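You operate a simulated robot arm through the tools that you are given. There is no shell and no other tool. Be economical: measure what you need, move in short steps, check, and stop when the job is done.

You are at the controls of a simulated two-armed robot. One attempt, no reset.

## Task
Strap down the crate on the trolley and park it at the wall.
Fine: crate under the strap; strap before wheeling; brake on at the end.

The check looks at the end state, three seconds after you hand in, the way a careful person would. Anything else that was tipped, shoved, dropped, spilled or broken makes it a failure.

## Robot
Two 7-joint arms with two-finger parallel grippers on one trunk, on a base that drives. Base frame: it is fixed to the floor where the robot stands at the start and does not move with it; the origin is under the middle of the robot, x ahead of it, y to its left, z up. Readings come in cm, rad, newtons and seconds.
The left shoulder is at the start at [2, 13.8, 138], the right one opposite. Each reaches about 67.1 cm from its shoulder. Places, roughly: blue crate [-200, 375, 25]; blue trolley [90, -20, 50]; dark grey crate [-650, 0, 75]; green crate [-275, 375, 25]; orange strap [110, -30, 80]; red trolley lever [40, -40, 90]. Payload 1.57 kg a hand.
Tool frame (each hand has its own): the origin (TCP) lies between the finger pads and is the grasp point; the fingertips stand 3 cm ahead of it; z points along the fingers, y is the line along which they close. Largest opening 8 cm; finger width 1.7, thickness 1.2; the body of the gripper, 4 by 8.2 cm, starts 8 cm behind the TCP.
Orientation is that of the tool frame in the base frame, as a unit quaternion [w, x, y, z]. With the fingers straight down and closing along the base's y, the tool's x points along the base's -x, its y along +y and its z along -z.

## Interface
- The arms move only by the tool jog_arm. It takes "left_rows", "right_rows" or both (then of equal length, played together; a hand with none holds still); each is a list of rows, each a list of 7 numbers: the shift along the tool's x, y, z in units of 150 mm (1.0 is 150 mm), then the turn, a rotation vector about the tool's x, y, z in units of 120 degrees (1.0 is 120 degrees), then the opening in per cent of the stroke, from 0 (shut) to 100 (fully open). In form: [[tx, ty, tz, rx, ry, rz, jaw], ...]. A call has 1 to 10 rows; each row is the pose to reach, as a shift and turn from the pose commanded when the call began, along the tool's axes at that moment. A call with a number of a shift or a turn outside -1 to 1 is refused whole. A row lasts 0.2 s, in which the tool goes at most 5 cm and 0.15 rad; a call with a longer step from one row to the next is refused whole, and so is a gripper value outside its range. A pose out of reach is approached as far as the arm can. The call stops where the force on the tool passes 50 N (or 10 N more than at its start, if that is more) or the arm is blocked; 0.2 s more then pass. Each finger travels about 4.5 cm/s and halts on what it meets, pressing with about 37 N; the grip force reading is that of the motor and also rises with nothing between the fingers. The clock runs only during rows and for 0.2 s after the last one: add rows that repeat a pose to give the fingers time. The reply holds the time, the measured pose of the TCP, the force on the tool along the base axes, the opening and the grip force, in the units named above and with some noise, with the torque about the TCP (base axes, N m) and any sound that the robot's microphone picked up.
- Cameras (640 x 400 px; columns grow to the right, rows downward): "scene" is now at [15.83, -0.48, 136.54]; the picture's right is [-0.07, -1.00, 0.00], its down [0.57, -0.04, -0.82] and it looks along [0.82, -0.06, 0.57] (base axes); focal length 214 px, centre (320, 200). "left" rides on the left gripper at [7.2, 0.7, -12.2] in its tool frame; the picture's right is [-0.09, 1.00, 0.00], its down [-0.84, -0.08, -0.54] and it looks along [-0.54, -0.05, 0.84] (tool axes); focal length 238 px, centre (320, 200). "right" rides on the right gripper at [7.2, -0.7, -12.2] in its tool frame; the picture's right is [0.09, 1.00, 0.00], its down [-0.84, 0.08, -0.54] and it looks along [-0.54, 0.05, 0.84] (tool axes); focal length 238 px, centre (320, 200). There is no depth. A picture from a camera that has moved, and an enlarged one, comes with that camera's place and axes in the base frame and with its lens.
- grab_frame(camera): a new picture of that camera. The clock stands still meanwhile.
- slide_trunk(by): slides the trunk up (or, below 0, down) by that many cm; the arms and the scene camera ride with it, the base frame stays. It gives what a move gives, with no picture.
- drive_base(legs): drives the robot by 1 to 6 legs, each [ahead, left, turn to the left] in cm, cm and rad, along the robot's own axes; the way and the turn of a leg run together, so that a leg with both is an arc; at most 150 cm and 3.142 rad a leg. The arms and the cameras ride along, it lands a little off, and it stops where it bumps. It gives what a move gives.
- head_to(pan, tilt): turns the head with the scene camera to pan (to the left, within 1.047 rad either way) and tilt (down, from -0.506 to 1.204), counted from straight ahead of the robot. It gives what a move gives.
- close_up(camera, box): a new picture of the part [left, top, right, bottom] of that camera's present view, enlarged. The clock stands still meanwhile.
- finish_job(): hands the job in; it is judged then, once.

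Work in short steps. Places have to be worked out from the pictures, the camera data and where the tool is seen: move nearer, look again, correct. Check each grasp and each placing, and mend what went wrong. You have 120 turns and 108 pictures in all, those below and enlarged ones among them. Open the grippers and draw the arms clear of the work before you hand the job in, unless the task says otherwise; then end with one line.

The tools are called after "Call:" as a command line: name --argument value ..., lists and objects as JSON in quotes. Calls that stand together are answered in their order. jog_arm: Moves the arms, as the interface text tells. Its arguments: {"type":"object","properties":{"left_rows":{"type":"array","items":{"type":"array","items":{"type":"number"}}},"right_rows":{"type":"array","items":{"type":"array","items":{"type":"number"}}}},"required":[]} The other tools are called the same way: slide_trunk (by) slides the trunk up or down; drive_base (legs) drives the base; head_to (pan, tilt) turns the head that bears the scene camera; grab_frame (camera) takes a picture; close_up (camera, box) takes an enlarged picture of a part of a camera's view; finish_job () hands the job in.

At the start:

```text
t: 0.0
left_position: [26.96, 2.48, 119.68]
left_orientation: [0.066, -0.022, 0.98, 0.187]
left_wrist_force: [111.8, 95.9, -142.3]
left_torque: [-7.19, 0.03, -5.54]
left_grip_width: 7.99
left_finger_force: 0.1
right_position: [16.45, -28.38, 121.9]
right_orientation: [-0.124, -0.017, 0.992, -0.013]
right_wrist_force: [-0.4, -0.1, -0.1]
right_torque: [-0.02, 0.02, 0.0]
right_grip_width: 7.99
right_finger_force: 0.0
trunk travel left (down, up): [-75.5, 48.5]
robot x, y, heading: [0.25, 0.43, 0.003]
head pan, tilt: [0.555, 1.201]
```

scene: 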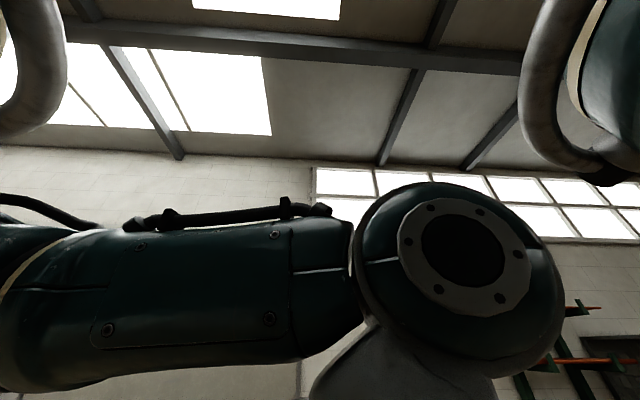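
right: 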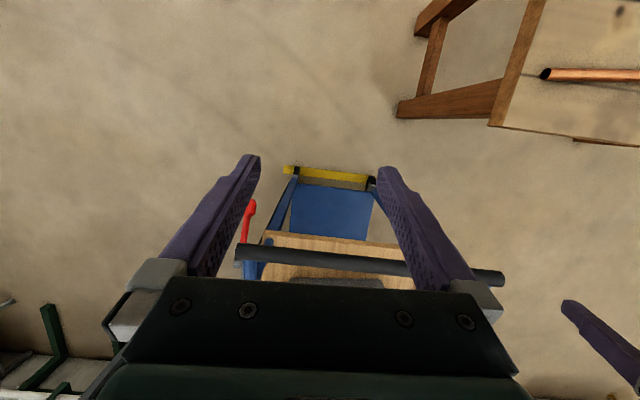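
left: 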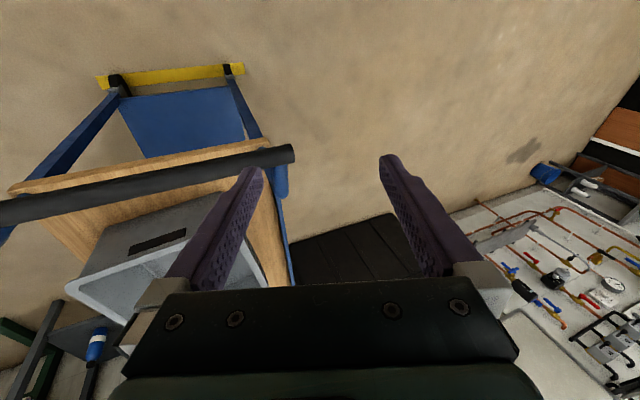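

The scene camera is looking up, and the left wrist shows a large force that I can't yet explain. I'll turn the head down to see the trolley.

Call:
head_to --pan 0 --tilt 0.6

```text
t: 1.0
left_position: [27.24, 2.43, 119.36]
left_orientation: [0.073, -0.032, 0.979, 0.187]
left_wrist_force: [36.2, -50.4, -88.2]
left_torque: [10.29, -3.48, 6.15]
left_grip_width: 8.0
left_finger_force: 0.1
right_position: [16.43, -28.46, 121.82]
right_orientation: [-0.125, -0.017, 0.992, -0.012]
right_wrist_force: [0.0, -0.1, -1.1]
right_torque: [-0.02, 0.02, 0.04]
right_grip_width: 7.99
right_finger_force: 0.1
trunk travel left (down, up): [-75.5, 48.5]
robot x, y, heading: [-0.07, -0.32, -0.002]
head pan, tilt: [0.0, 0.6]
```

Call:
grab_frame --camera "scene"

```text
104 pictures are left
camera scene: at [16.07, 0.28, 136.33], right [0.06, -1.0, 0.0], down [0.54, 0.03, -0.84], along [0.84, 0.05, 0.54], focal length 214 px, centre (320, 200)
```

scene: 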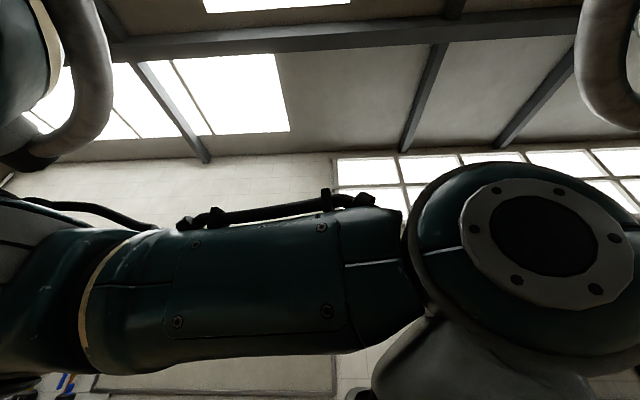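

The left forearm is right in front of the head, and the head is pressing on it. I'll raise the head to take the load off, then swing the left hand left and away.

Call:
head_to --pan 0 --tilt -0.5

Call:
jog_arm --left_rows '[[-0.01, 0.2, 0.08, 0, 0, 0, 100], [-0.02, 0.4, 0.16, 0, 0, 0, 100], [-0.03, 0.6, 0.24, 0, 0, 0, 100], [-0.04, 0.8, 0.32, 0, 0, 0, 100]]'

```text
t: 2.3
left_position: [27.15, 2.65, 119.53]
left_orientation: [0.071, -0.028, 0.98, 0.186]
left_wrist_force: [28.0, -34.3, -60.6]
left_torque: [7.08, -1.88, 4.37]
left_grip_width: 7.99
left_finger_force: 0.1
right_position: [16.37, -28.6, 121.82]
right_orientation: [-0.126, -0.016, 0.992, -0.013]
right_wrist_force: [0.2, -0.2, 0.4]
right_torque: [0.02, 0.0, 0.01]
right_grip_width: 7.98
right_finger_force: 0.0
trunk travel left (down, up): [-75.5, 48.5]
robot x, y, heading: [-0.09, 0.18, -0.001]
head pan, tilt: [0.0, -0.499]
```

```text
t: 3.3
left_position: [27.31, 15.5, 119.68]
left_orientation: [0.066, -0.019, 0.98, 0.186]
left_wrist_force: [1.1, -0.7, -0.9]
left_torque: [0.0, 0.01, 0.0]
left_grip_width: 8.01
left_finger_force: 0.1
right_position: [16.36, -28.52, 121.92]
right_orientation: [-0.126, -0.017, 0.992, -0.012]
right_wrist_force: [-0.7, -0.5, 0.7]
right_torque: [-0.02, 0.01, 0.0]
right_grip_width: 8.0
right_finger_force: 0.1
trunk travel left (down, up): [-75.5, 48.5]
robot x, y, heading: [-0.27, 0.04, -0.002]
head pan, tilt: [0.0, -0.499]
```

The wrist force is gone. I'll move the hand another 12 cm left, then tilt the head down.

Call:
jog_arm --left_rows '[[-0.01, 0.2, 0.08, 0, 0, 0, 100], [-0.02, 0.4, 0.16, 0, 0, 0, 100], [-0.03, 0.6, 0.24, 0, 0, 0, 100], [-0.04, 0.8, 0.32, 0, 0, 0, 100]]'

Call:
head_to --pan -0.1 --tilt 0.6

Call:
grab_frame --camera "scene"

```text
t: 4.3
left_position: [27.66, 28.46, 119.34]
left_orientation: [0.066, -0.02, 0.98, 0.186]
left_wrist_force: [0.6, 0.0, -0.4]
left_torque: [-0.04, -0.03, 0.03]
left_grip_width: 7.99
left_finger_force: 0.0
right_position: [16.35, -28.6, 121.93]
right_orientation: [-0.126, -0.016, 0.992, -0.012]
right_wrist_force: [0.5, -0.6, -0.6]
right_torque: [0.01, 0.03, -0.03]
right_grip_width: 8.0
right_finger_force: 0.0
trunk travel left (down, up): [-75.5, 48.5]
robot x, y, heading: [0.13, 0.09, -0.003]
head pan, tilt: [0.0, -0.499]
```

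```text
t: 5.7
left_position: [27.68, 28.33, 119.4]
left_orientation: [0.066, -0.021, 0.98, 0.186]
left_wrist_force: [-0.2, 0.7, 0.2]
left_torque: [-0.04, -0.02, -0.02]
left_grip_width: 7.95
left_finger_force: 0.0
right_position: [16.33, -28.45, 121.75]
right_orientation: [-0.127, -0.016, 0.992, -0.012]
right_wrist_force: [-0.2, 0.1, -0.2]
right_torque: [0.04, 0.02, 0.01]
right_grip_width: 8.02
right_finger_force: 0.0
trunk travel left (down, up): [-75.5, 48.5]
robot x, y, heading: [-0.29, 0.29, -0.003]
head pan, tilt: [-0.099, 0.6]
```

```text
103 pictures are left
camera scene: at [18.65, -0.95, 126.35], right [-0.1, -1.0, 0.0], down [-0.56, 0.06, -0.83], along [0.82, -0.08, -0.56], focal length 214 px, centre (320, 200)
```

scene: 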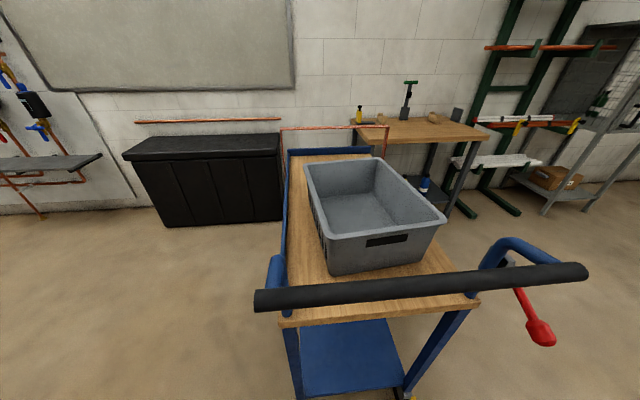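

The view is clear now, with a grey crate on the trolley, a black handle and a red lever. I'll zoom in on the crate area to find the strap, and on the lever.

Call:
close_up --camera "scene" --box '[240, 80, 480, 230]'

Call:
close_up --camera "scene" --box '[240, 220, 600, 400]'

Call:
grab_frame --camera "left"

Call:
grab_frame --camera "right"

```text
2.67 times, centred on (360, 155) of scene
camera zoom: at [18.65, -0.95, 126.35], right [-0.1, -1.0, 0.0], down [-0.56, 0.06, -0.83], along [0.82, -0.08, -0.56], focal length 572 px, centre (213, 320)
```

zoom: 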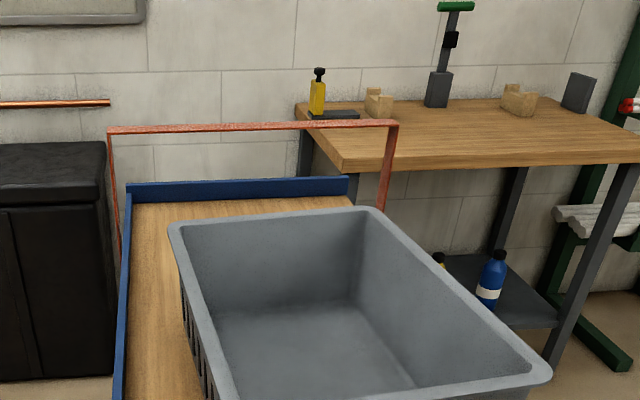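

```text
1.78 times, centred on (420, 310) of scene
camera zoom: at [18.65, -0.95, 126.35], right [-0.1, -1.0, 0.0], down [-0.56, 0.06, -0.83], along [0.82, -0.08, -0.56], focal length 381 px, centre (142, 4)
```

zoom: 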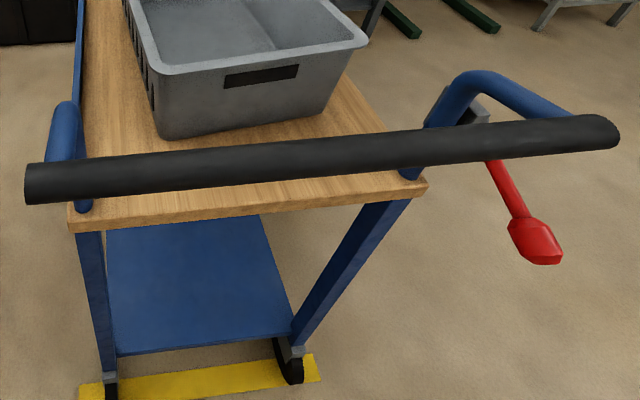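

```text
100 pictures are left
camera left: at [19.09, 24.45, 129.93], right [0.02, 0.93, 0.37], down [0.77, -0.26, 0.59], along [0.64, 0.27, -0.72], focal length 238 px, centre (320, 200)
```

left: 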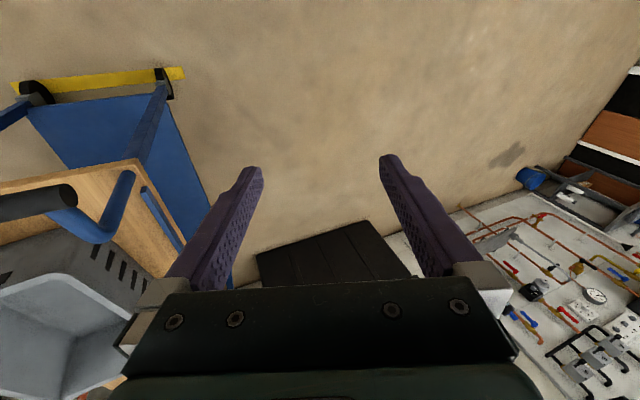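

```text
99 pictures are left
camera right: at [12.53, -29.1, 135.5], right [-0.13, 0.99, 0.0], down [0.94, 0.12, 0.31], along [0.31, 0.04, -0.95], focal length 238 px, centre (320, 200)
```

right: 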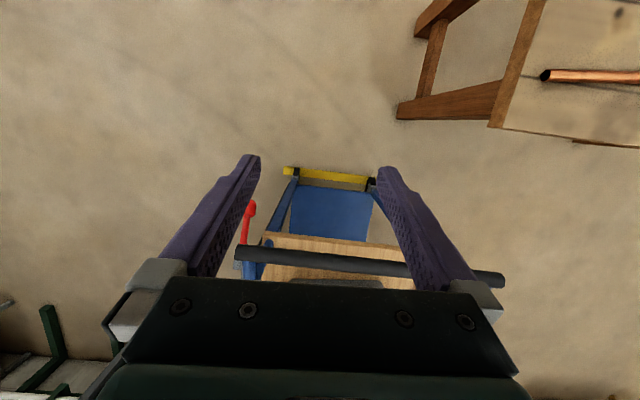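

The strap looks like a rigid orange hoop standing at the trolley's far end. By triangulation the handle runs from (35,6,100) to (35,-43,100), and the lever knob is near (33,-43,85). I'll raise the trunk and look around for the strap's mechanism and the wall.

Call:
slide_trunk --by 30

Call:
grab_frame --camera "scene"

Call:
head_to --pan 1.0 --tilt 0.4

Call:
grab_frame --camera "scene"

Call:
head_to --pan -1.0 --tilt 0.4

Call:
grab_frame --camera "scene"

```text
t: 8.7
left_position: [27.62, 28.47, 149.34]
left_orientation: [0.066, -0.022, 0.98, 0.186]
left_wrist_force: [0.6, -0.1, 0.1]
left_torque: [0.03, 0.01, 0.04]
left_grip_width: 7.99
left_finger_force: 0.0
right_position: [16.43, -28.58, 151.75]
right_orientation: [-0.126, -0.017, 0.992, -0.012]
right_wrist_force: [-0.5, 1.5, -0.4]
right_torque: [-0.01, 0.01, -0.05]
right_grip_width: 8.0
right_finger_force: 0.0
trunk travel left (down, up): [-105.5, 18.5]
robot x, y, heading: [0.15, -0.32, -0.002]
head pan, tilt: [-0.099, 0.6]
```

```text
98 pictures are left
camera scene: at [18.65, -0.95, 156.34], right [-0.1, -1.0, 0.0], down [-0.56, 0.06, -0.83], along [0.82, -0.08, -0.56], focal length 214 px, centre (320, 200)
```

scene: 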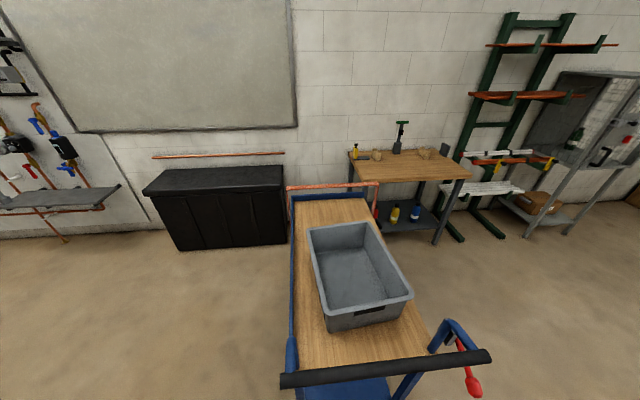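

```text
t: 10.0
left_position: [27.74, 28.43, 149.36]
left_orientation: [0.067, -0.021, 0.98, 0.186]
left_wrist_force: [0.5, -0.6, -0.1]
left_torque: [-0.02, -0.01, 0.01]
left_grip_width: 8.0
left_finger_force: 0.1
right_position: [16.47, -28.57, 151.83]
right_orientation: [-0.126, -0.017, 0.992, -0.013]
right_wrist_force: [0.0, 0.4, 0.4]
right_torque: [0.0, -0.06, 0.01]
right_grip_width: 7.99
right_finger_force: 0.1
trunk travel left (down, up): [-105.5, 18.5]
robot x, y, heading: [0.09, 0.22, -0.0]
head pan, tilt: [1.0, 0.4]
```

```text
97 pictures are left
camera scene: at [14.87, 7.72, 158.16], right [0.84, -0.54, 0.0], down [-0.21, -0.33, -0.92], along [0.5, 0.77, -0.39], focal length 214 px, centre (320, 200)
```

scene: 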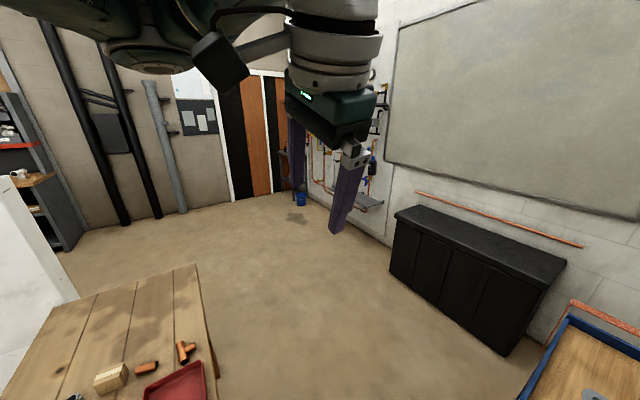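

```text
t: 11.9
left_position: [27.74, 28.49, 149.43]
left_orientation: [0.067, -0.021, 0.98, 0.186]
left_wrist_force: [0.5, -0.1, 0.6]
left_torque: [0.0, 0.0, 0.0]
left_grip_width: 8.03
left_finger_force: 0.0
right_position: [16.35, -28.55, 151.83]
right_orientation: [-0.127, -0.017, 0.992, -0.012]
right_wrist_force: [0.0, 0.0, 0.0]
right_torque: [0.01, 0.0, 0.01]
right_grip_width: 8.02
right_finger_force: 0.1
trunk travel left (down, up): [-105.5, 18.5]
robot x, y, heading: [0.1, 0.15, 0.002]
head pan, tilt: [-1.0, 0.4]
```

```text
96 pictures are left
camera scene: at [14.86, -7.86, 158.16], right [-0.84, -0.54, 0.0], down [-0.21, 0.33, -0.92], along [0.5, -0.77, -0.39], focal length 214 px, centre (320, 200)
```

scene: 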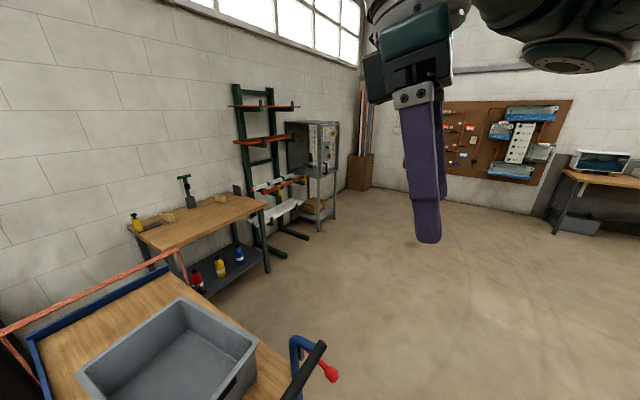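

From two views, the deck is about z 80, and the crate (z 80–95) covers x 51–89. The hoop top is at x≈115, z≈99.5, with y from 7 to -42. There's a gap in the wall furniture straight ahead, at x≈206. I'll go round to the open right side to see the hoop's pivots and the lever.

Call:
drive_base --legs '[[0, -105, 0], [60, 0, 0], [0, 0, 1.3]]'

Call:
head_to --pan 0 --tilt 0.6

Call:
grab_frame --camera "scene"

```text
t: 23.5
left_position: [41.07, -68.72, 149.36]
left_orientation: [-0.058, -0.605, 0.772, 0.189]
left_wrist_force: [0.7, -0.4, 0.4]
left_torque: [-0.01, 0.04, -0.02]
left_grip_width: 7.99
left_finger_force: 0.0
right_position: [92.61, -95.76, 151.73]
right_orientation: [-0.094, -0.608, 0.783, -0.086]
right_wrist_force: [-0.1, 0.3, 0.7]
right_torque: [-0.03, 0.01, -0.02]
right_grip_width: 8.02
right_finger_force: 0.0
trunk travel left (down, up): [-105.5, 18.5]
robot x, y, heading: [60.74, -103.51, 1.286]
head pan, tilt: [-1.0, 0.4]
```

```text
t: 24.7
left_position: [41.14, -68.8, 149.3]
left_orientation: [-0.058, -0.605, 0.772, 0.189]
left_wrist_force: [0.1, -0.1, -0.1]
left_torque: [0.03, 0.0, 0.0]
left_grip_width: 8.01
left_finger_force: 0.0
right_position: [92.7, -95.61, 151.91]
right_orientation: [-0.094, -0.609, 0.782, -0.086]
right_wrist_force: [0.2, 0.0, -0.3]
right_torque: [0.01, -0.03, 0.01]
right_grip_width: 7.98
right_finger_force: 0.0
trunk travel left (down, up): [-105.5, 18.5]
robot x, y, heading: [60.33, -103.71, 1.278]
head pan, tilt: [0.0, 0.6]
```

```text
95 pictures are left
camera scene: at [65.83, -85.4, 156.34], right [0.96, -0.28, 0.0], down [-0.16, -0.54, -0.83], along [0.23, 0.79, -0.56], focal length 214 px, centre (320, 200)
```

scene: 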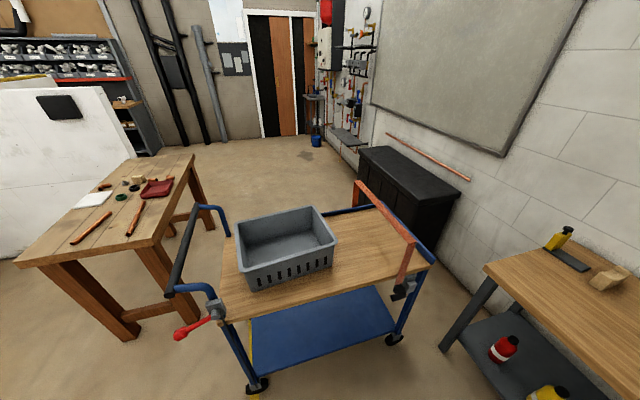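

Call:
close_up --camera "scene" --box '[320, 160, 480, 310]'

Call:
close_up --camera "scene" --box '[150, 250, 310, 400]'

```text
2.67 times, centred on (400, 235) of scene
camera zoom: at [65.83, -85.4, 156.34], right [0.96, -0.28, 0.0], down [-0.16, -0.54, -0.83], along [0.23, 0.79, -0.56], focal length 572 px, centre (107, 107)
```

zoom: 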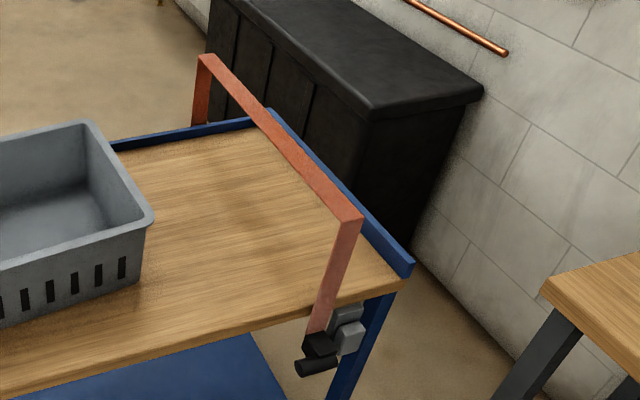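

```text
2.67 times, centred on (230, 325) of scene
camera zoom: at [65.83, -85.4, 156.34], right [0.96, -0.28, 0.0], down [-0.16, -0.54, -0.83], along [0.23, 0.79, -0.56], focal length 572 px, centre (560, -133)
```

zoom: 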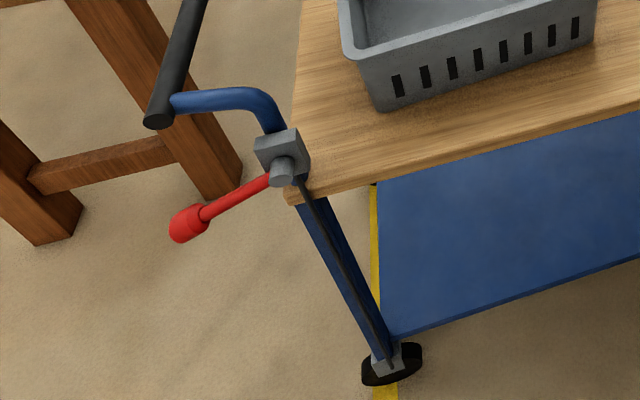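

The strap is an inverted U over the deck at x≈114, with a black buckle and a grey bracket on the right side at about (113,-44,74). The crate has to go under it. I'll square up beside the trolley, lower the trunk and inspect the buckle.

Call:
drive_base --legs '[[0, 0, 0.293], [14, -30, 0]]'

Call:
slide_trunk --by -45

Call:
head_to --pan -0.3 --tilt 0.7

Call:
grab_frame --camera "scene"

Call:
grab_frame --camera "right"

```text
t: 27.9
left_position: [61.97, -61.76, 149.4]
left_orientation: [0.086, 0.712, -0.673, -0.178]
left_wrist_force: [0.1, -0.5, -0.8]
left_torque: [0.02, -0.01, -0.04]
left_grip_width: 7.99
left_finger_force: 0.0
right_position: [119.0, -72.67, 151.77]
right_orientation: [0.079, 0.717, -0.685, 0.099]
right_wrist_force: [0.1, -0.1, -0.3]
right_torque: [0.03, 0.0, 0.02]
right_grip_width: 8.01
right_finger_force: 0.0
trunk travel left (down, up): [-105.5, 18.5]
robot x, y, heading: [90.53, -88.86, 1.583]
head pan, tilt: [0.0, 0.6]
```

```text
refused: -45 is not a number from -40 to 40
```

```text
t: 28.7
left_position: [61.94, -61.77, 149.5]
left_orientation: [0.085, 0.712, -0.674, -0.177]
left_wrist_force: [-1.3, -0.2, 0.1]
left_torque: [-0.02, 0.01, -0.02]
left_grip_width: 8.02
left_finger_force: 0.0
right_position: [118.99, -72.48, 151.82]
right_orientation: [0.08, 0.718, -0.685, 0.1]
right_wrist_force: [0.0, -0.3, 0.4]
right_torque: [0.0, 0.0, 0.04]
right_grip_width: 8.02
right_finger_force: 0.1
trunk travel left (down, up): [-105.5, 18.5]
robot x, y, heading: [91.11, -89.52, 1.584]
head pan, tilt: [-0.3, 0.7]
```

```text
92 pictures are left
camera scene: at [92.84, -71.14, 155.48], right [0.96, -0.28, 0.0], down [-0.18, -0.62, -0.77], along [0.22, 0.73, -0.64], focal length 214 px, centre (320, 200)
```

scene: 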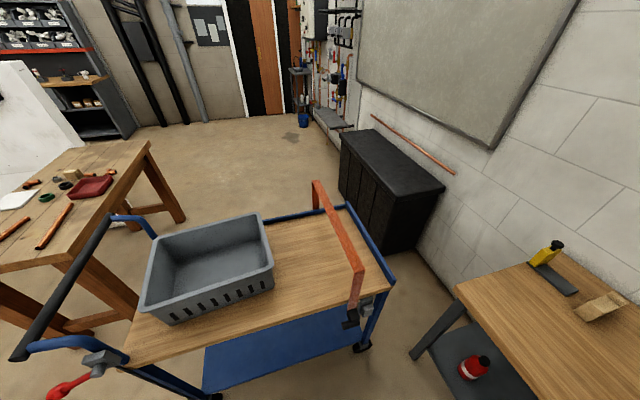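

```text
91 pictures are left
camera right: at [119.61, -76.45, 165.48], right [-0.99, -0.14, 0.0], down [-0.13, 0.94, 0.31], along [-0.05, 0.31, -0.95], focal length 238 px, centre (320, 200)
```

right: 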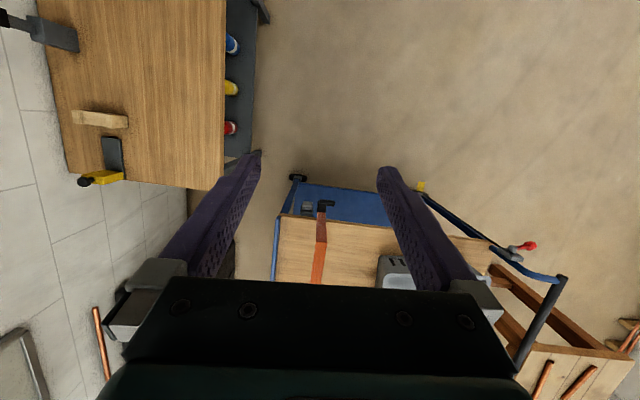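

Lowering the trunk 40, then I'll look at the buckle from closer.

Call:
slide_trunk --by -35

Call:
close_up --camera "right" --box '[200, 100, 440, 250]'

Call:
close_up --camera "scene" --box '[290, 150, 450, 250]'

```text
t: 32.1
left_position: [61.89, -61.97, 114.42]
left_orientation: [0.086, 0.712, -0.674, -0.177]
left_wrist_force: [-0.7, 0.1, -0.3]
left_torque: [0.03, -0.02, 0.05]
left_grip_width: 8.02
left_finger_force: 0.1
right_position: [118.92, -72.52, 116.86]
right_orientation: [0.079, 0.718, -0.684, 0.1]
right_wrist_force: [-0.9, 0.4, 1.1]
right_torque: [-0.01, -0.01, 0.02]
right_grip_width: 8.01
right_finger_force: 0.1
trunk travel left (down, up): [-70.5, 53.5]
robot x, y, heading: [90.89, -89.21, 1.582]
head pan, tilt: [-0.3, 0.7]
```

```text
2.67 times, centred on (320, 175) of right
camera zoom: at [119.61, -76.45, 130.49], right [-0.99, -0.14, 0.0], down [-0.13, 0.94, 0.31], along [-0.05, 0.31, -0.95], focal length 636 px, centre (320, 267)
```

zoom: 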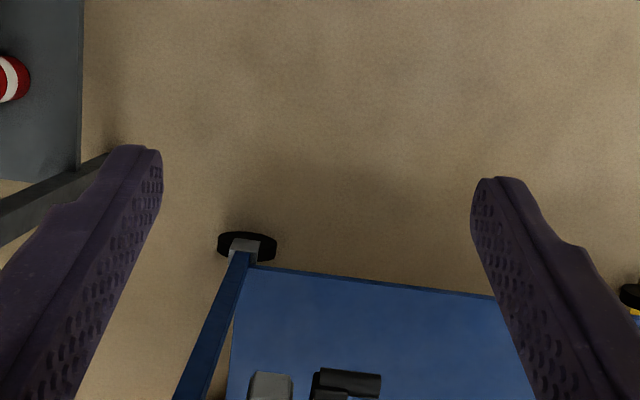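

```text
4.00 times, centred on (370, 200) of scene
camera zoom: at [92.85, -71.14, 120.48], right [0.96, -0.29, 0.0], down [-0.18, -0.62, -0.76], along [0.22, 0.73, -0.64], focal length 858 px, centre (120, 200)
```

zoom: 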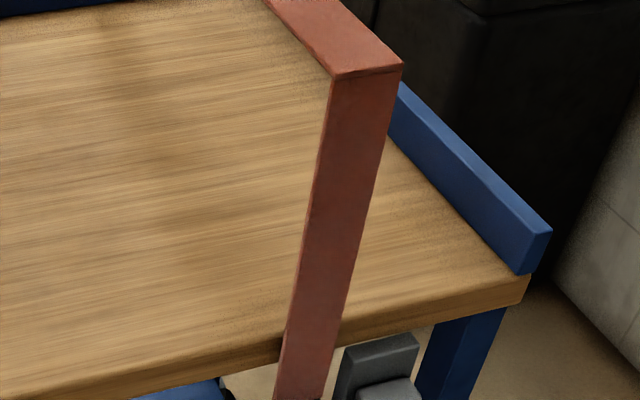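

Call:
head_to --pan -0.35 --tilt 0.95

Call:
grab_frame --camera "scene"

Call:
close_up --camera "scene" --box '[300, 120, 460, 220]'

```text
t: 32.9
left_position: [61.99, -61.85, 114.4]
left_orientation: [0.086, 0.711, -0.675, -0.178]
left_wrist_force: [-0.3, 0.2, -0.3]
left_torque: [-0.01, 0.01, 0.01]
left_grip_width: 7.98
left_finger_force: 0.0
right_position: [119.06, -72.48, 116.82]
right_orientation: [0.079, 0.718, -0.685, 0.1]
right_wrist_force: [-0.6, -0.2, 0.8]
right_torque: [0.0, -0.02, -0.04]
right_grip_width: 7.99
right_finger_force: 0.1
trunk travel left (down, up): [-70.5, 53.5]
robot x, y, heading: [90.73, -89.47, 1.582]
head pan, tilt: [-0.351, 0.949]
```

```text
88 pictures are left
camera scene: at [92.85, -72.42, 118.51], right [0.94, -0.33, 0.0], down [-0.27, -0.77, -0.58], along [0.19, 0.55, -0.81], focal length 214 px, centre (320, 200)
```

scene: 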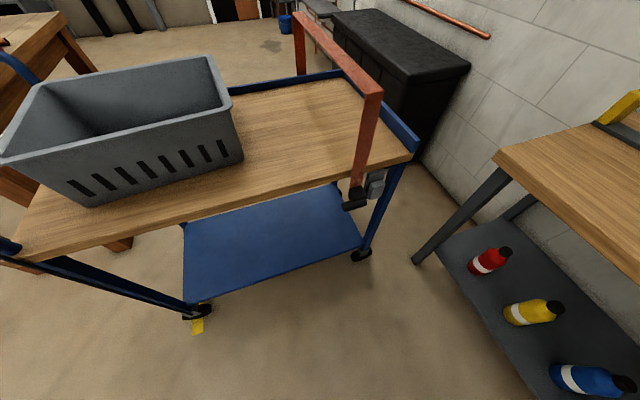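

```text
4.00 times, centred on (380, 170) of scene
camera zoom: at [92.85, -72.42, 118.51], right [0.94, -0.33, 0.0], down [-0.27, -0.77, -0.58], along [0.19, 0.55, -0.81], focal length 858 px, centre (80, 320)
```

zoom: 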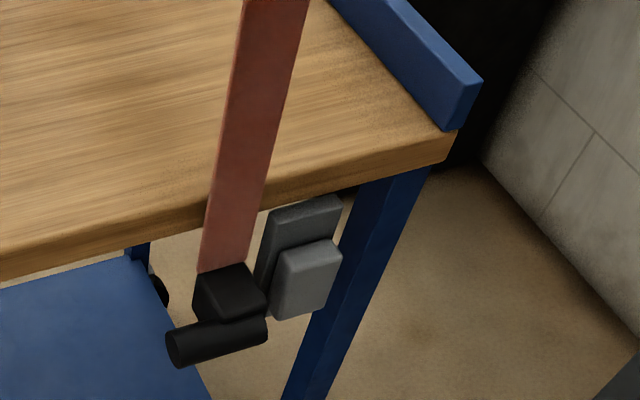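

The black buckle with its grip is at about (112,-46,76.5), with a grey catch just beyond it at x≈117. I'll bring the right wrist camera in for a closer look, tilting the hand as it goes.

Call:
jog_arm --right_rows '[[-0.07, 0.07, 0.15, 0, -0.062, 0, 100], [-0.14, 0.14, 0.3, 0, -0.125, 0, 100], [-0.21, 0.2, 0.45, 0, -0.187, 0, 100], [-0.28, 0.27, 0.6, 0, -0.25, 0, 100], [-0.35, 0.33, 0.75, 0, -0.312, 0, 100], [-0.43, 0.4, 0.91, 0, -0.375, 0, 100]]'

Call:
grab_frame --camera "right"

```text
t: 34.3
left_position: [61.84, -61.81, 114.41]
left_orientation: [0.086, 0.712, -0.674, -0.178]
left_wrist_force: [-0.2, 0.4, 0.2]
left_torque: [0.02, 0.03, -0.01]
left_grip_width: 8.0
left_finger_force: 0.0
right_position: [114.43, -68.12, 97.75]
right_orientation: [-0.187, 0.701, -0.663, -0.184]
right_wrist_force: [0.1, 0.7, 0.1]
right_torque: [-0.03, 0.04, -0.01]
right_grip_width: 8.0
right_finger_force: 0.0
right hand out of reach, approached as far as the arm can: row 1, 2, 3, 4, 5, 6
trunk travel left (down, up): [-70.5, 53.5]
robot x, y, heading: [90.69, -89.19, 1.579]
head pan, tilt: [-0.351, 0.949]
```

```text
86 pictures are left
camera right: at [115.63, -80.6, 104.75], right [-0.99, -0.13, -0.06], down [-0.11, 0.44, 0.89], along [-0.09, 0.89, -0.45], focal length 238 px, centre (320, 200)
```

right: 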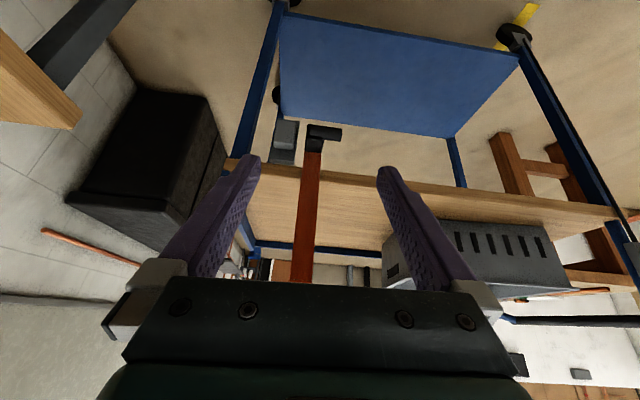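

Call:
close_up --camera "right" --box '[232, 80, 392, 180]'

```text
4.00 times, centred on (312, 130) of right
camera zoom: at [115.63, -80.6, 104.75], right [-0.99, -0.13, -0.06], down [-0.11, 0.44, 0.89], along [-0.09, 0.89, -0.45], focal length 953 px, centre (352, 480)
```

zoom: 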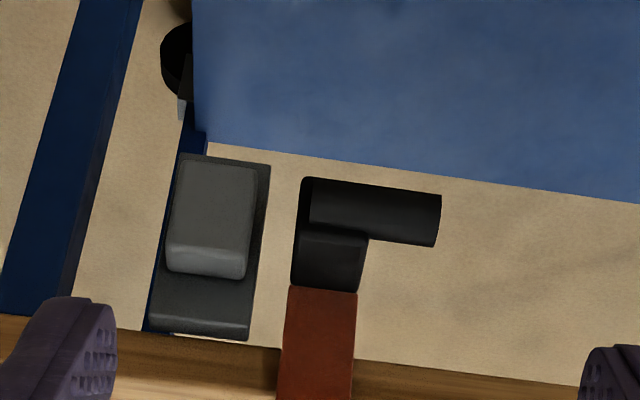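

The buckle hangs free beside the grey catch plate. First the crate goes under the strap. I'll retract the right hand and orient the left hand (fingers forward-down, closing along x) to grip the crate's near short wall.

Call:
jog_arm --left_rows '[[0, 0, 0, 0.03, -0.044, -0.008, 100], [0, 0, 0, 0.059, -0.088, -0.017, 100], [0, 0, 0, 0.089, -0.132, -0.025, 100], [0, 0, 0, 0.118, -0.177, -0.033, 100], [0, 0, 0, 0.148, -0.221, -0.042, 100], [0, 0, 0, 0.177, -0.265, -0.05, 100]]' --right_rows '[[-0.03, -0.03, -0.16, 0, 0.062, 0, 100], [-0.07, -0.07, -0.32, 0, 0.125, 0, 100], [-0.1, -0.1, -0.48, 0, 0.187, 0, 100], [-0.13, -0.13, -0.64, 0, 0.25, 0, 100], [-0.17, -0.17, -0.8, 0, 0.312, 0, 100], [-0.2, -0.2, -0.95, 0, 0.375, 0, 100]]'

Call:
drive_base --legs '[[0, 23, 0], [9, 0, 0]]'

Call:
head_to --pan 0.1 --tilt 0.8

Call:
grab_frame --camera "scene"

Call:
grab_frame --camera "left"

```text
t: 35.7
left_position: [59.54, -58.46, 113.89]
left_orientation: [-0.242, 0.673, -0.656, -0.243]
left_wrist_force: [0.5, 0.2, -0.5]
left_torque: [0.0, -0.01, 0.01]
left_grip_width: 8.03
left_finger_force: 0.0
left hand out of reach, approached as far as the arm can: row 3, 4, 5, 6
right_position: [117.36, -72.87, 111.93]
right_orientation: [0.08, 0.718, -0.684, 0.099]
right_wrist_force: [1.3, 0.0, 0.0]
right_torque: [-0.02, 0.01, -0.01]
right_grip_width: 8.0
right_finger_force: 0.1
right hand out of reach, approached as far as the arm can: row 1, 2, 3, 4, 5
trunk travel left (down, up): [-70.5, 53.5]
robot x, y, heading: [90.76, -89.28, 1.578]
head pan, tilt: [-0.351, 0.949]
```

```text
t: 38.1
left_position: [36.34, -49.4, 113.76]
left_orientation: [-0.243, 0.671, -0.657, -0.242]
left_wrist_force: [0.0, -0.3, -0.4]
left_torque: [0.03, 0.02, -0.02]
left_grip_width: 7.97
left_finger_force: 0.0
right_position: [94.1, -64.39, 111.95]
right_orientation: [0.08, 0.714, -0.688, 0.099]
right_wrist_force: [-0.3, -0.6, -0.2]
right_torque: [0.01, -0.02, 0.03]
right_grip_width: 7.99
right_finger_force: 0.0
trunk travel left (down, up): [-70.5, 53.5]
robot x, y, heading: [67.57, -80.56, 1.578]
head pan, tilt: [-0.351, 0.949]
```

```text
t: 39.0
left_position: [36.34, -49.33, 113.76]
left_orientation: [-0.243, 0.671, -0.658, -0.243]
left_wrist_force: [0.1, 0.3, -0.1]
left_torque: [-0.01, -0.04, -0.03]
left_grip_width: 8.0
left_finger_force: 0.0
right_position: [94.02, -64.17, 111.89]
right_orientation: [0.08, 0.715, -0.687, 0.099]
right_wrist_force: [0.5, -0.2, 0.0]
right_torque: [0.03, -0.01, 0.01]
right_grip_width: 8.02
right_finger_force: 0.0
trunk travel left (down, up): [-70.5, 53.5]
robot x, y, heading: [67.27, -80.47, 1.578]
head pan, tilt: [0.099, 0.799]
```

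```text
84 pictures are left
camera scene: at [66.33, -62.53, 119.65], right [0.99, 0.1, 0.0], down [0.07, -0.71, -0.7], along [-0.07, 0.69, -0.72], focal length 214 px, centre (320, 200)
```

scene: 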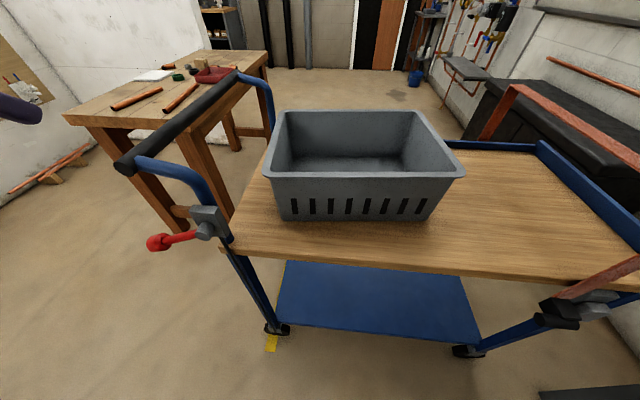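

```text
83 pictures are left
camera left: at [35.96, -62.71, 118.54], right [-1.0, 0.05, 0.05], down [0.07, 0.29, 0.95], along [0.04, 0.95, -0.3], focal length 238 px, centre (320, 200)
```

left: 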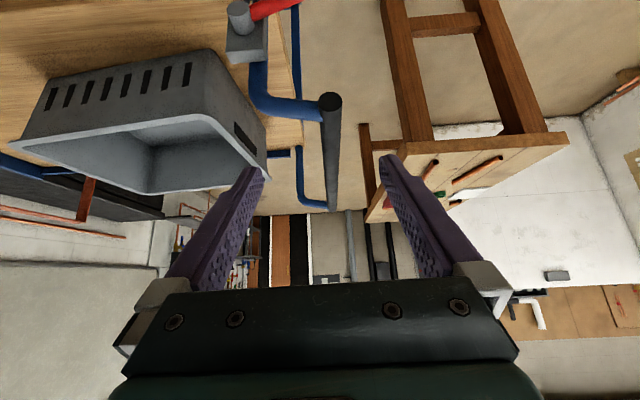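

The crate's near short wall is centred at about (51,-20.5), rim z 95, with the crate yawed about 0.12 rad. I'll move the left hand over it and lower the trunk partway.

Call:
jog_arm --left_rows '[[-0.16, -0.197, 0.136, -0.007, 0, -0.008, 100], [-0.32, -0.394, 0.272, -0.014, 0, -0.017, 100], [-0.48, -0.591, 0.408, -0.021, 0, -0.026, 100], [-0.64, -0.788, 0.544, -0.029, 0, -0.034, 100], [-0.8, -0.985, 0.68, -0.036, 0, -0.043, 100]]'

Call:
slide_trunk --by -10

Call:
grab_frame --camera "left"

```text
t: 40.2
left_position: [50.92, -33.22, 113.94]
left_orientation: [-0.227, 0.709, -0.616, -0.256]
left_wrist_force: [-0.8, -0.7, 0.3]
left_torque: [-0.03, 0.01, -0.02]
left_grip_width: 7.98
left_finger_force: 0.1
right_position: [94.05, -64.35, 112.0]
right_orientation: [0.079, 0.715, -0.687, 0.098]
right_wrist_force: [0.6, 0.4, -0.1]
right_torque: [-0.01, 0.02, 0.0]
right_grip_width: 8.0
right_finger_force: 0.1
trunk travel left (down, up): [-70.5, 53.5]
robot x, y, heading: [67.21, -80.15, 1.573]
head pan, tilt: [0.099, 0.799]
```

```text
t: 41.5
left_position: [50.99, -33.37, 103.93]
left_orientation: [-0.227, 0.709, -0.617, -0.255]
left_wrist_force: [-0.1, -0.3, -0.1]
left_torque: [-0.01, 0.02, 0.01]
left_grip_width: 7.97
left_finger_force: 0.1
right_position: [94.09, -64.33, 101.88]
right_orientation: [0.079, 0.715, -0.687, 0.099]
right_wrist_force: [-0.1, -0.5, 0.2]
right_torque: [0.01, 0.02, 0.0]
right_grip_width: 8.02
right_finger_force: 0.1
trunk travel left (down, up): [-60.5, 63.5]
robot x, y, heading: [67.14, -80.51, 1.571]
head pan, tilt: [0.099, 0.799]
```

```text
82 pictures are left
camera left: at [52.14, -46.6, 108.68], right [-1.0, -0.06, 0.05], down [0.03, 0.3, 0.95], along [-0.08, 0.95, -0.3], focal length 238 px, centre (320, 200)
```

left: 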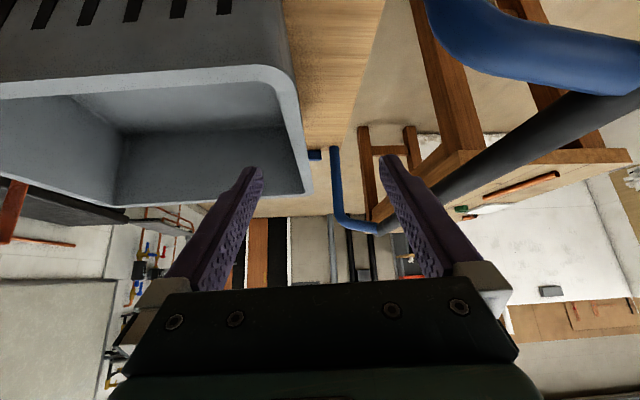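

The wall centre is near x≈51.7. I'll move 12.5 cm forward in y, keeping above the rim, and check again.

Call:
jog_arm --left_rows '[[-0.21, -0.05, 0.175, 0, 0, 0, 100], [-0.42, -0.11, 0.35, 0, 0, 0, 100], [-0.627, -0.16, 0.527, 0, 0, 0, 100]]'

Call:
grab_frame --camera "left"

Call:
grab_frame --camera "scene"

```text
t: 42.4
left_position: [51.83, -20.76, 104.19]
left_orientation: [-0.229, 0.707, -0.618, -0.256]
left_wrist_force: [-0.7, -0.3, 0.3]
left_torque: [0.0, -0.02, -0.02]
left_grip_width: 8.01
left_finger_force: 0.0
right_position: [94.14, -64.32, 101.85]
right_orientation: [0.08, 0.715, -0.687, 0.099]
right_wrist_force: [-0.2, 0.3, 0.5]
right_torque: [0.02, 0.0, 0.0]
right_grip_width: 8.02
right_finger_force: 0.1
trunk travel left (down, up): [-60.5, 63.5]
robot x, y, heading: [67.14, -80.52, 1.576]
head pan, tilt: [0.099, 0.799]
```

```text
81 pictures are left
camera left: at [52.94, -34.1, 108.84], right [-1.0, -0.06, 0.05], down [0.03, 0.3, 0.95], along [-0.07, 0.95, -0.29], focal length 238 px, centre (320, 200)
```

left: 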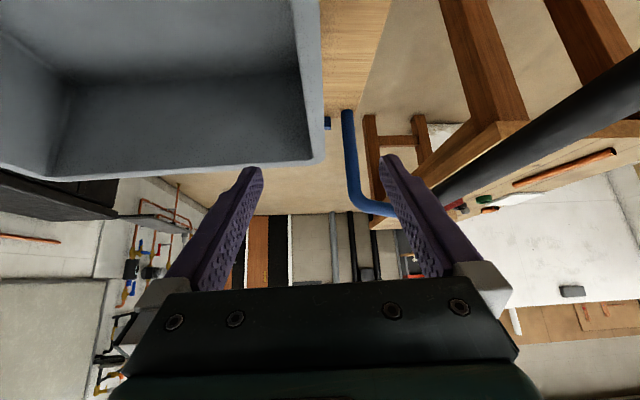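

```text
80 pictures are left
camera scene: at [66.33, -62.52, 109.66], right [0.99, 0.1, 0.0], down [0.07, -0.71, -0.7], along [-0.07, 0.69, -0.72], focal length 214 px, centre (320, 200)
```

scene: 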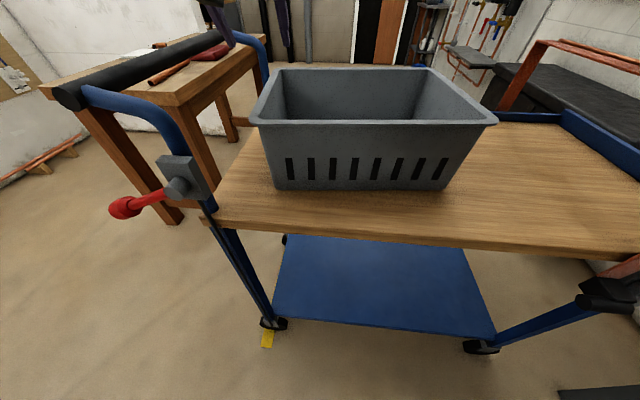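

The fingers straddle the wall line (outer edge x≈51.4, TCP x 51.8). I'll lower the trunk so they come down either side of it, then close.

Call:
slide_trunk --by -11.5

Call:
jog_arm --left_rows '[[0, 0, 0, 0, 0, 0, 50], [0, 0, 0, 0, 0, 0, 25], [0, 0, 0, 0, 0, 0, 0], [0, 0, 0, 0, 0, 0, 0], [0, 0, 0, 0, 0, 0, 0]]'

Call:
grab_frame --camera "left"

Call:
grab_frame --camera "scene"

```text
t: 43.8
left_position: [51.7, -20.78, 92.52]
left_orientation: [-0.227, 0.709, -0.617, -0.255]
left_wrist_force: [-0.2, 0.3, 0.0]
left_torque: [0.03, 0.01, 0.0]
left_grip_width: 7.98
left_finger_force: 0.1
right_position: [94.19, -64.26, 90.38]
right_orientation: [0.079, 0.715, -0.687, 0.099]
right_wrist_force: [0.1, 0.2, 0.6]
right_torque: [-0.01, 0.01, 0.0]
right_grip_width: 8.01
right_finger_force: 0.0
trunk travel left (down, up): [-49.0, 75.0]
robot x, y, heading: [67.53, -80.55, 1.578]
head pan, tilt: [0.099, 0.799]
```

```text
t: 45.0
left_position: [51.98, -20.88, 92.61]
left_orientation: [-0.229, 0.709, -0.616, -0.255]
left_wrist_force: [0.8, -2.5, 1.5]
left_torque: [0.7, -1.27, -1.21]
left_grip_width: 1.85
left_finger_force: 24.3
right_position: [94.04, -64.32, 90.56]
right_orientation: [0.08, 0.715, -0.687, 0.099]
right_wrist_force: [0.4, -0.1, 0.2]
right_torque: [0.0, 0.01, 0.01]
right_grip_width: 8.0
right_finger_force: 0.1
trunk travel left (down, up): [-49.0, 75.0]
robot x, y, heading: [67.29, -80.42, 1.575]
head pan, tilt: [0.099, 0.799]
```

```text
79 pictures are left
camera left: at [52.97, -34.16, 97.28], right [-1.0, -0.06, 0.05], down [0.03, 0.3, 0.95], along [-0.07, 0.95, -0.3], focal length 238 px, centre (320, 200)
```

left: 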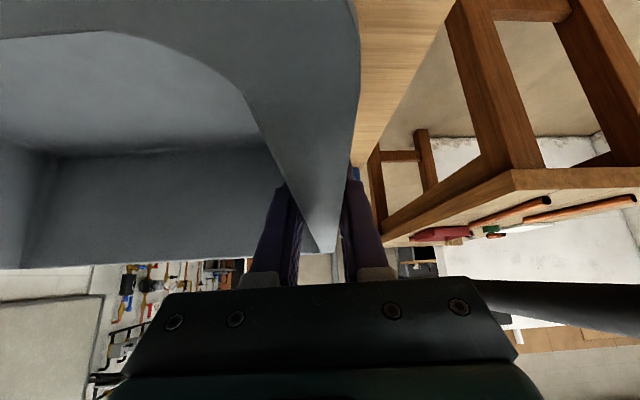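

```text
78 pictures are left
camera scene: at [66.37, -62.55, 98.15], right [0.99, 0.1, 0.0], down [0.07, -0.71, -0.7], along [-0.07, 0.69, -0.72], focal length 214 px, centre (320, 200)
```

scene: 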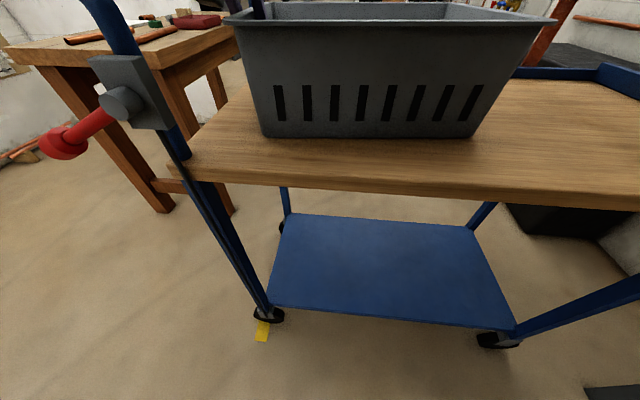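

The wall is gripped (1.85 cm wide). I'll do a test drag of 5 cm in +x and check the force and whether the trolley stays put.

Call:
jog_arm --left_rows '[[0.009, -0.08, -0.007, 0, 0, 0, 0], [0.018, -0.165, -0.014, 0, 0, 0, 0], [0.027, -0.25, -0.02, 0, 0, 0, 0], [0.036, -0.33, -0.027, 0, 0, 0, 0]]'

Call:
grab_frame --camera "scene"

```text
t: 46.0
left_position: [56.75, -20.69, 92.52]
left_orientation: [-0.227, 0.709, -0.617, -0.255]
left_wrist_force: [-2.2, -0.7, 4.7]
left_torque: [-0.47, -0.66, 0.07]
left_grip_width: 1.67
left_finger_force: 31.6
right_position: [93.98, -64.28, 90.46]
right_orientation: [0.08, 0.715, -0.687, 0.098]
right_wrist_force: [-0.6, 0.2, 0.6]
right_torque: [-0.04, -0.02, -0.01]
right_grip_width: 8.04
right_finger_force: 0.0
trunk travel left (down, up): [-49.0, 75.0]
robot x, y, heading: [67.06, -80.6, 1.574]
head pan, tilt: [0.099, 0.799]
```

```text
77 pictures are left
camera scene: at [66.28, -62.48, 98.17], right [0.99, 0.1, 0.0], down [0.07, -0.71, -0.7], along [-0.07, 0.69, -0.72], focal length 214 px, centre (320, 200)
```

scene: 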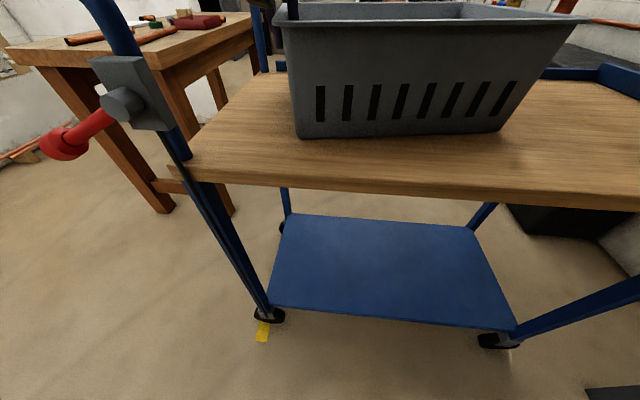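

The crate drags easily and the trolley is holding still. I'll straighten the crate's yaw, then strafe the base 30 cm while gripping to pull it under the strap.

Call:
jog_arm --left_rows '[[0, 0, 0, 0.017, 0, 0.02, 0], [0, 0, 0, 0.034, 0, 0.04, 0], [0, 0, 0, 0.034, 0, 0.04, 0]]'

Call:
drive_base --legs '[[0, -20, 0]]'

Call:
grab_frame --camera "scene"

```text
t: 46.8
left_position: [56.79, -20.8, 92.58]
left_orientation: [-0.243, 0.673, -0.655, -0.243]
left_wrist_force: [1.5, 1.1, 4.4]
left_torque: [-0.47, -0.06, 0.73]
left_grip_width: 1.66
left_finger_force: 32.0
right_position: [94.01, -64.2, 90.48]
right_orientation: [0.079, 0.715, -0.688, 0.099]
right_wrist_force: [0.9, 0.0, -0.3]
right_torque: [0.01, 0.01, -0.03]
right_grip_width: 8.01
right_finger_force: 0.1
trunk travel left (down, up): [-49.0, 75.0]
robot x, y, heading: [67.38, -80.78, 1.575]
head pan, tilt: [0.099, 0.799]
```

```text
t: 48.4
left_position: [77.0, -20.54, 92.54]
left_orientation: [-0.244, 0.673, -0.656, -0.241]
left_wrist_force: [3.8, -0.8, 2.5]
left_torque: [0.09, -0.77, 0.02]
left_grip_width: 1.65
left_finger_force: 31.5
right_position: [114.12, -64.28, 90.34]
right_orientation: [0.079, 0.715, -0.688, 0.099]
right_wrist_force: [-0.4, 0.1, 0.2]
right_torque: [0.02, -0.05, -0.05]
right_grip_width: 8.0
right_finger_force: 0.2
trunk travel left (down, up): [-49.0, 75.0]
robot x, y, heading: [87.32, -80.74, 1.573]
head pan, tilt: [0.099, 0.799]
```

```text
76 pictures are left
camera scene: at [86.44, -62.45, 98.16], right [0.99, 0.1, 0.0], down [0.07, -0.71, -0.7], along [-0.07, 0.69, -0.72], focal length 214 px, centre (320, 200)
```

scene: 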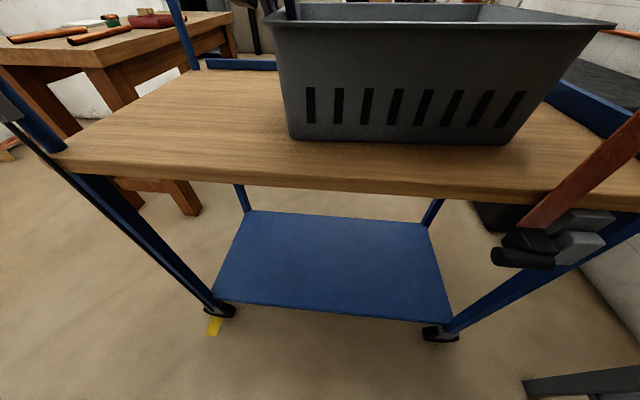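

It's following well. Another 14 cm puts the crate's centre at about x 109.

Call:
drive_base --legs '[[0, -14, 0]]'

Call:
head_to --pan -0.1 --tilt 0.8

Call:
grab_frame --camera "scene"

Call:
grab_frame --camera "left"

```text
t: 49.7
left_position: [90.95, -20.64, 92.43]
left_orientation: [-0.244, 0.672, -0.656, -0.241]
left_wrist_force: [2.1, 0.1, 0.6]
left_torque: [0.24, -0.94, -0.13]
left_grip_width: 1.66
left_finger_force: 32.0
right_position: [128.16, -64.36, 90.45]
right_orientation: [0.08, 0.714, -0.688, 0.099]
right_wrist_force: [0.2, -0.1, -0.9]
right_torque: [-0.01, -0.02, -0.01]
right_grip_width: 7.98
right_finger_force: 0.0
trunk travel left (down, up): [-49.0, 75.0]
robot x, y, heading: [101.04, -80.11, 1.572]
head pan, tilt: [0.099, 0.799]
```

```text
t: 50.5
left_position: [91.06, -20.59, 92.54]
left_orientation: [-0.245, 0.672, -0.656, -0.24]
left_wrist_force: [1.0, 0.2, 0.4]
left_torque: [0.08, -0.87, 0.1]
left_grip_width: 1.68
left_finger_force: 32.0
right_position: [128.07, -64.34, 90.38]
right_orientation: [0.08, 0.713, -0.689, 0.098]
right_wrist_force: [0.9, 0.4, -0.6]
right_torque: [-0.02, 0.0, -0.02]
right_grip_width: 7.99
right_finger_force: 0.1
trunk travel left (down, up): [-49.0, 75.0]
robot x, y, heading: [101.16, -80.42, 1.572]
head pan, tilt: [-0.099, 0.799]
```

```text
75 pictures are left
camera scene: at [101.92, -62.47, 98.15], right [1.0, -0.1, 0.0], down [-0.07, -0.71, -0.7], along [0.07, 0.69, -0.72], focal length 214 px, centre (320, 200)
```

scene: 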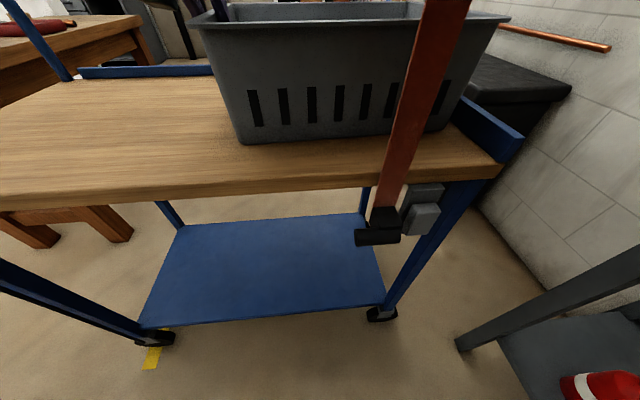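

```text
74 pictures are left
camera left: at [90.65, -34.05, 97.26], right [-1.0, 0.05, 0.05], down [0.06, 0.29, 0.95], along [0.04, 0.95, -0.29], focal length 238 px, centre (320, 200)
```

left: 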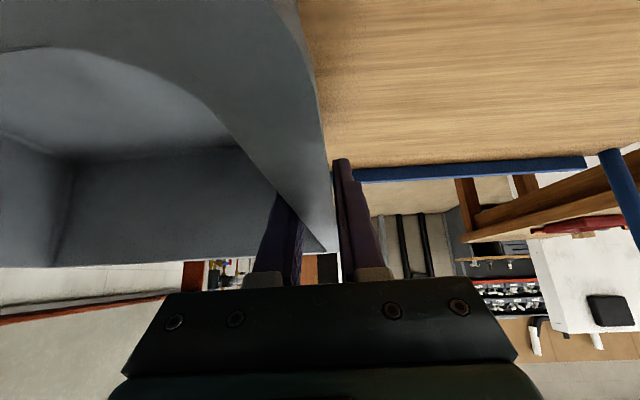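

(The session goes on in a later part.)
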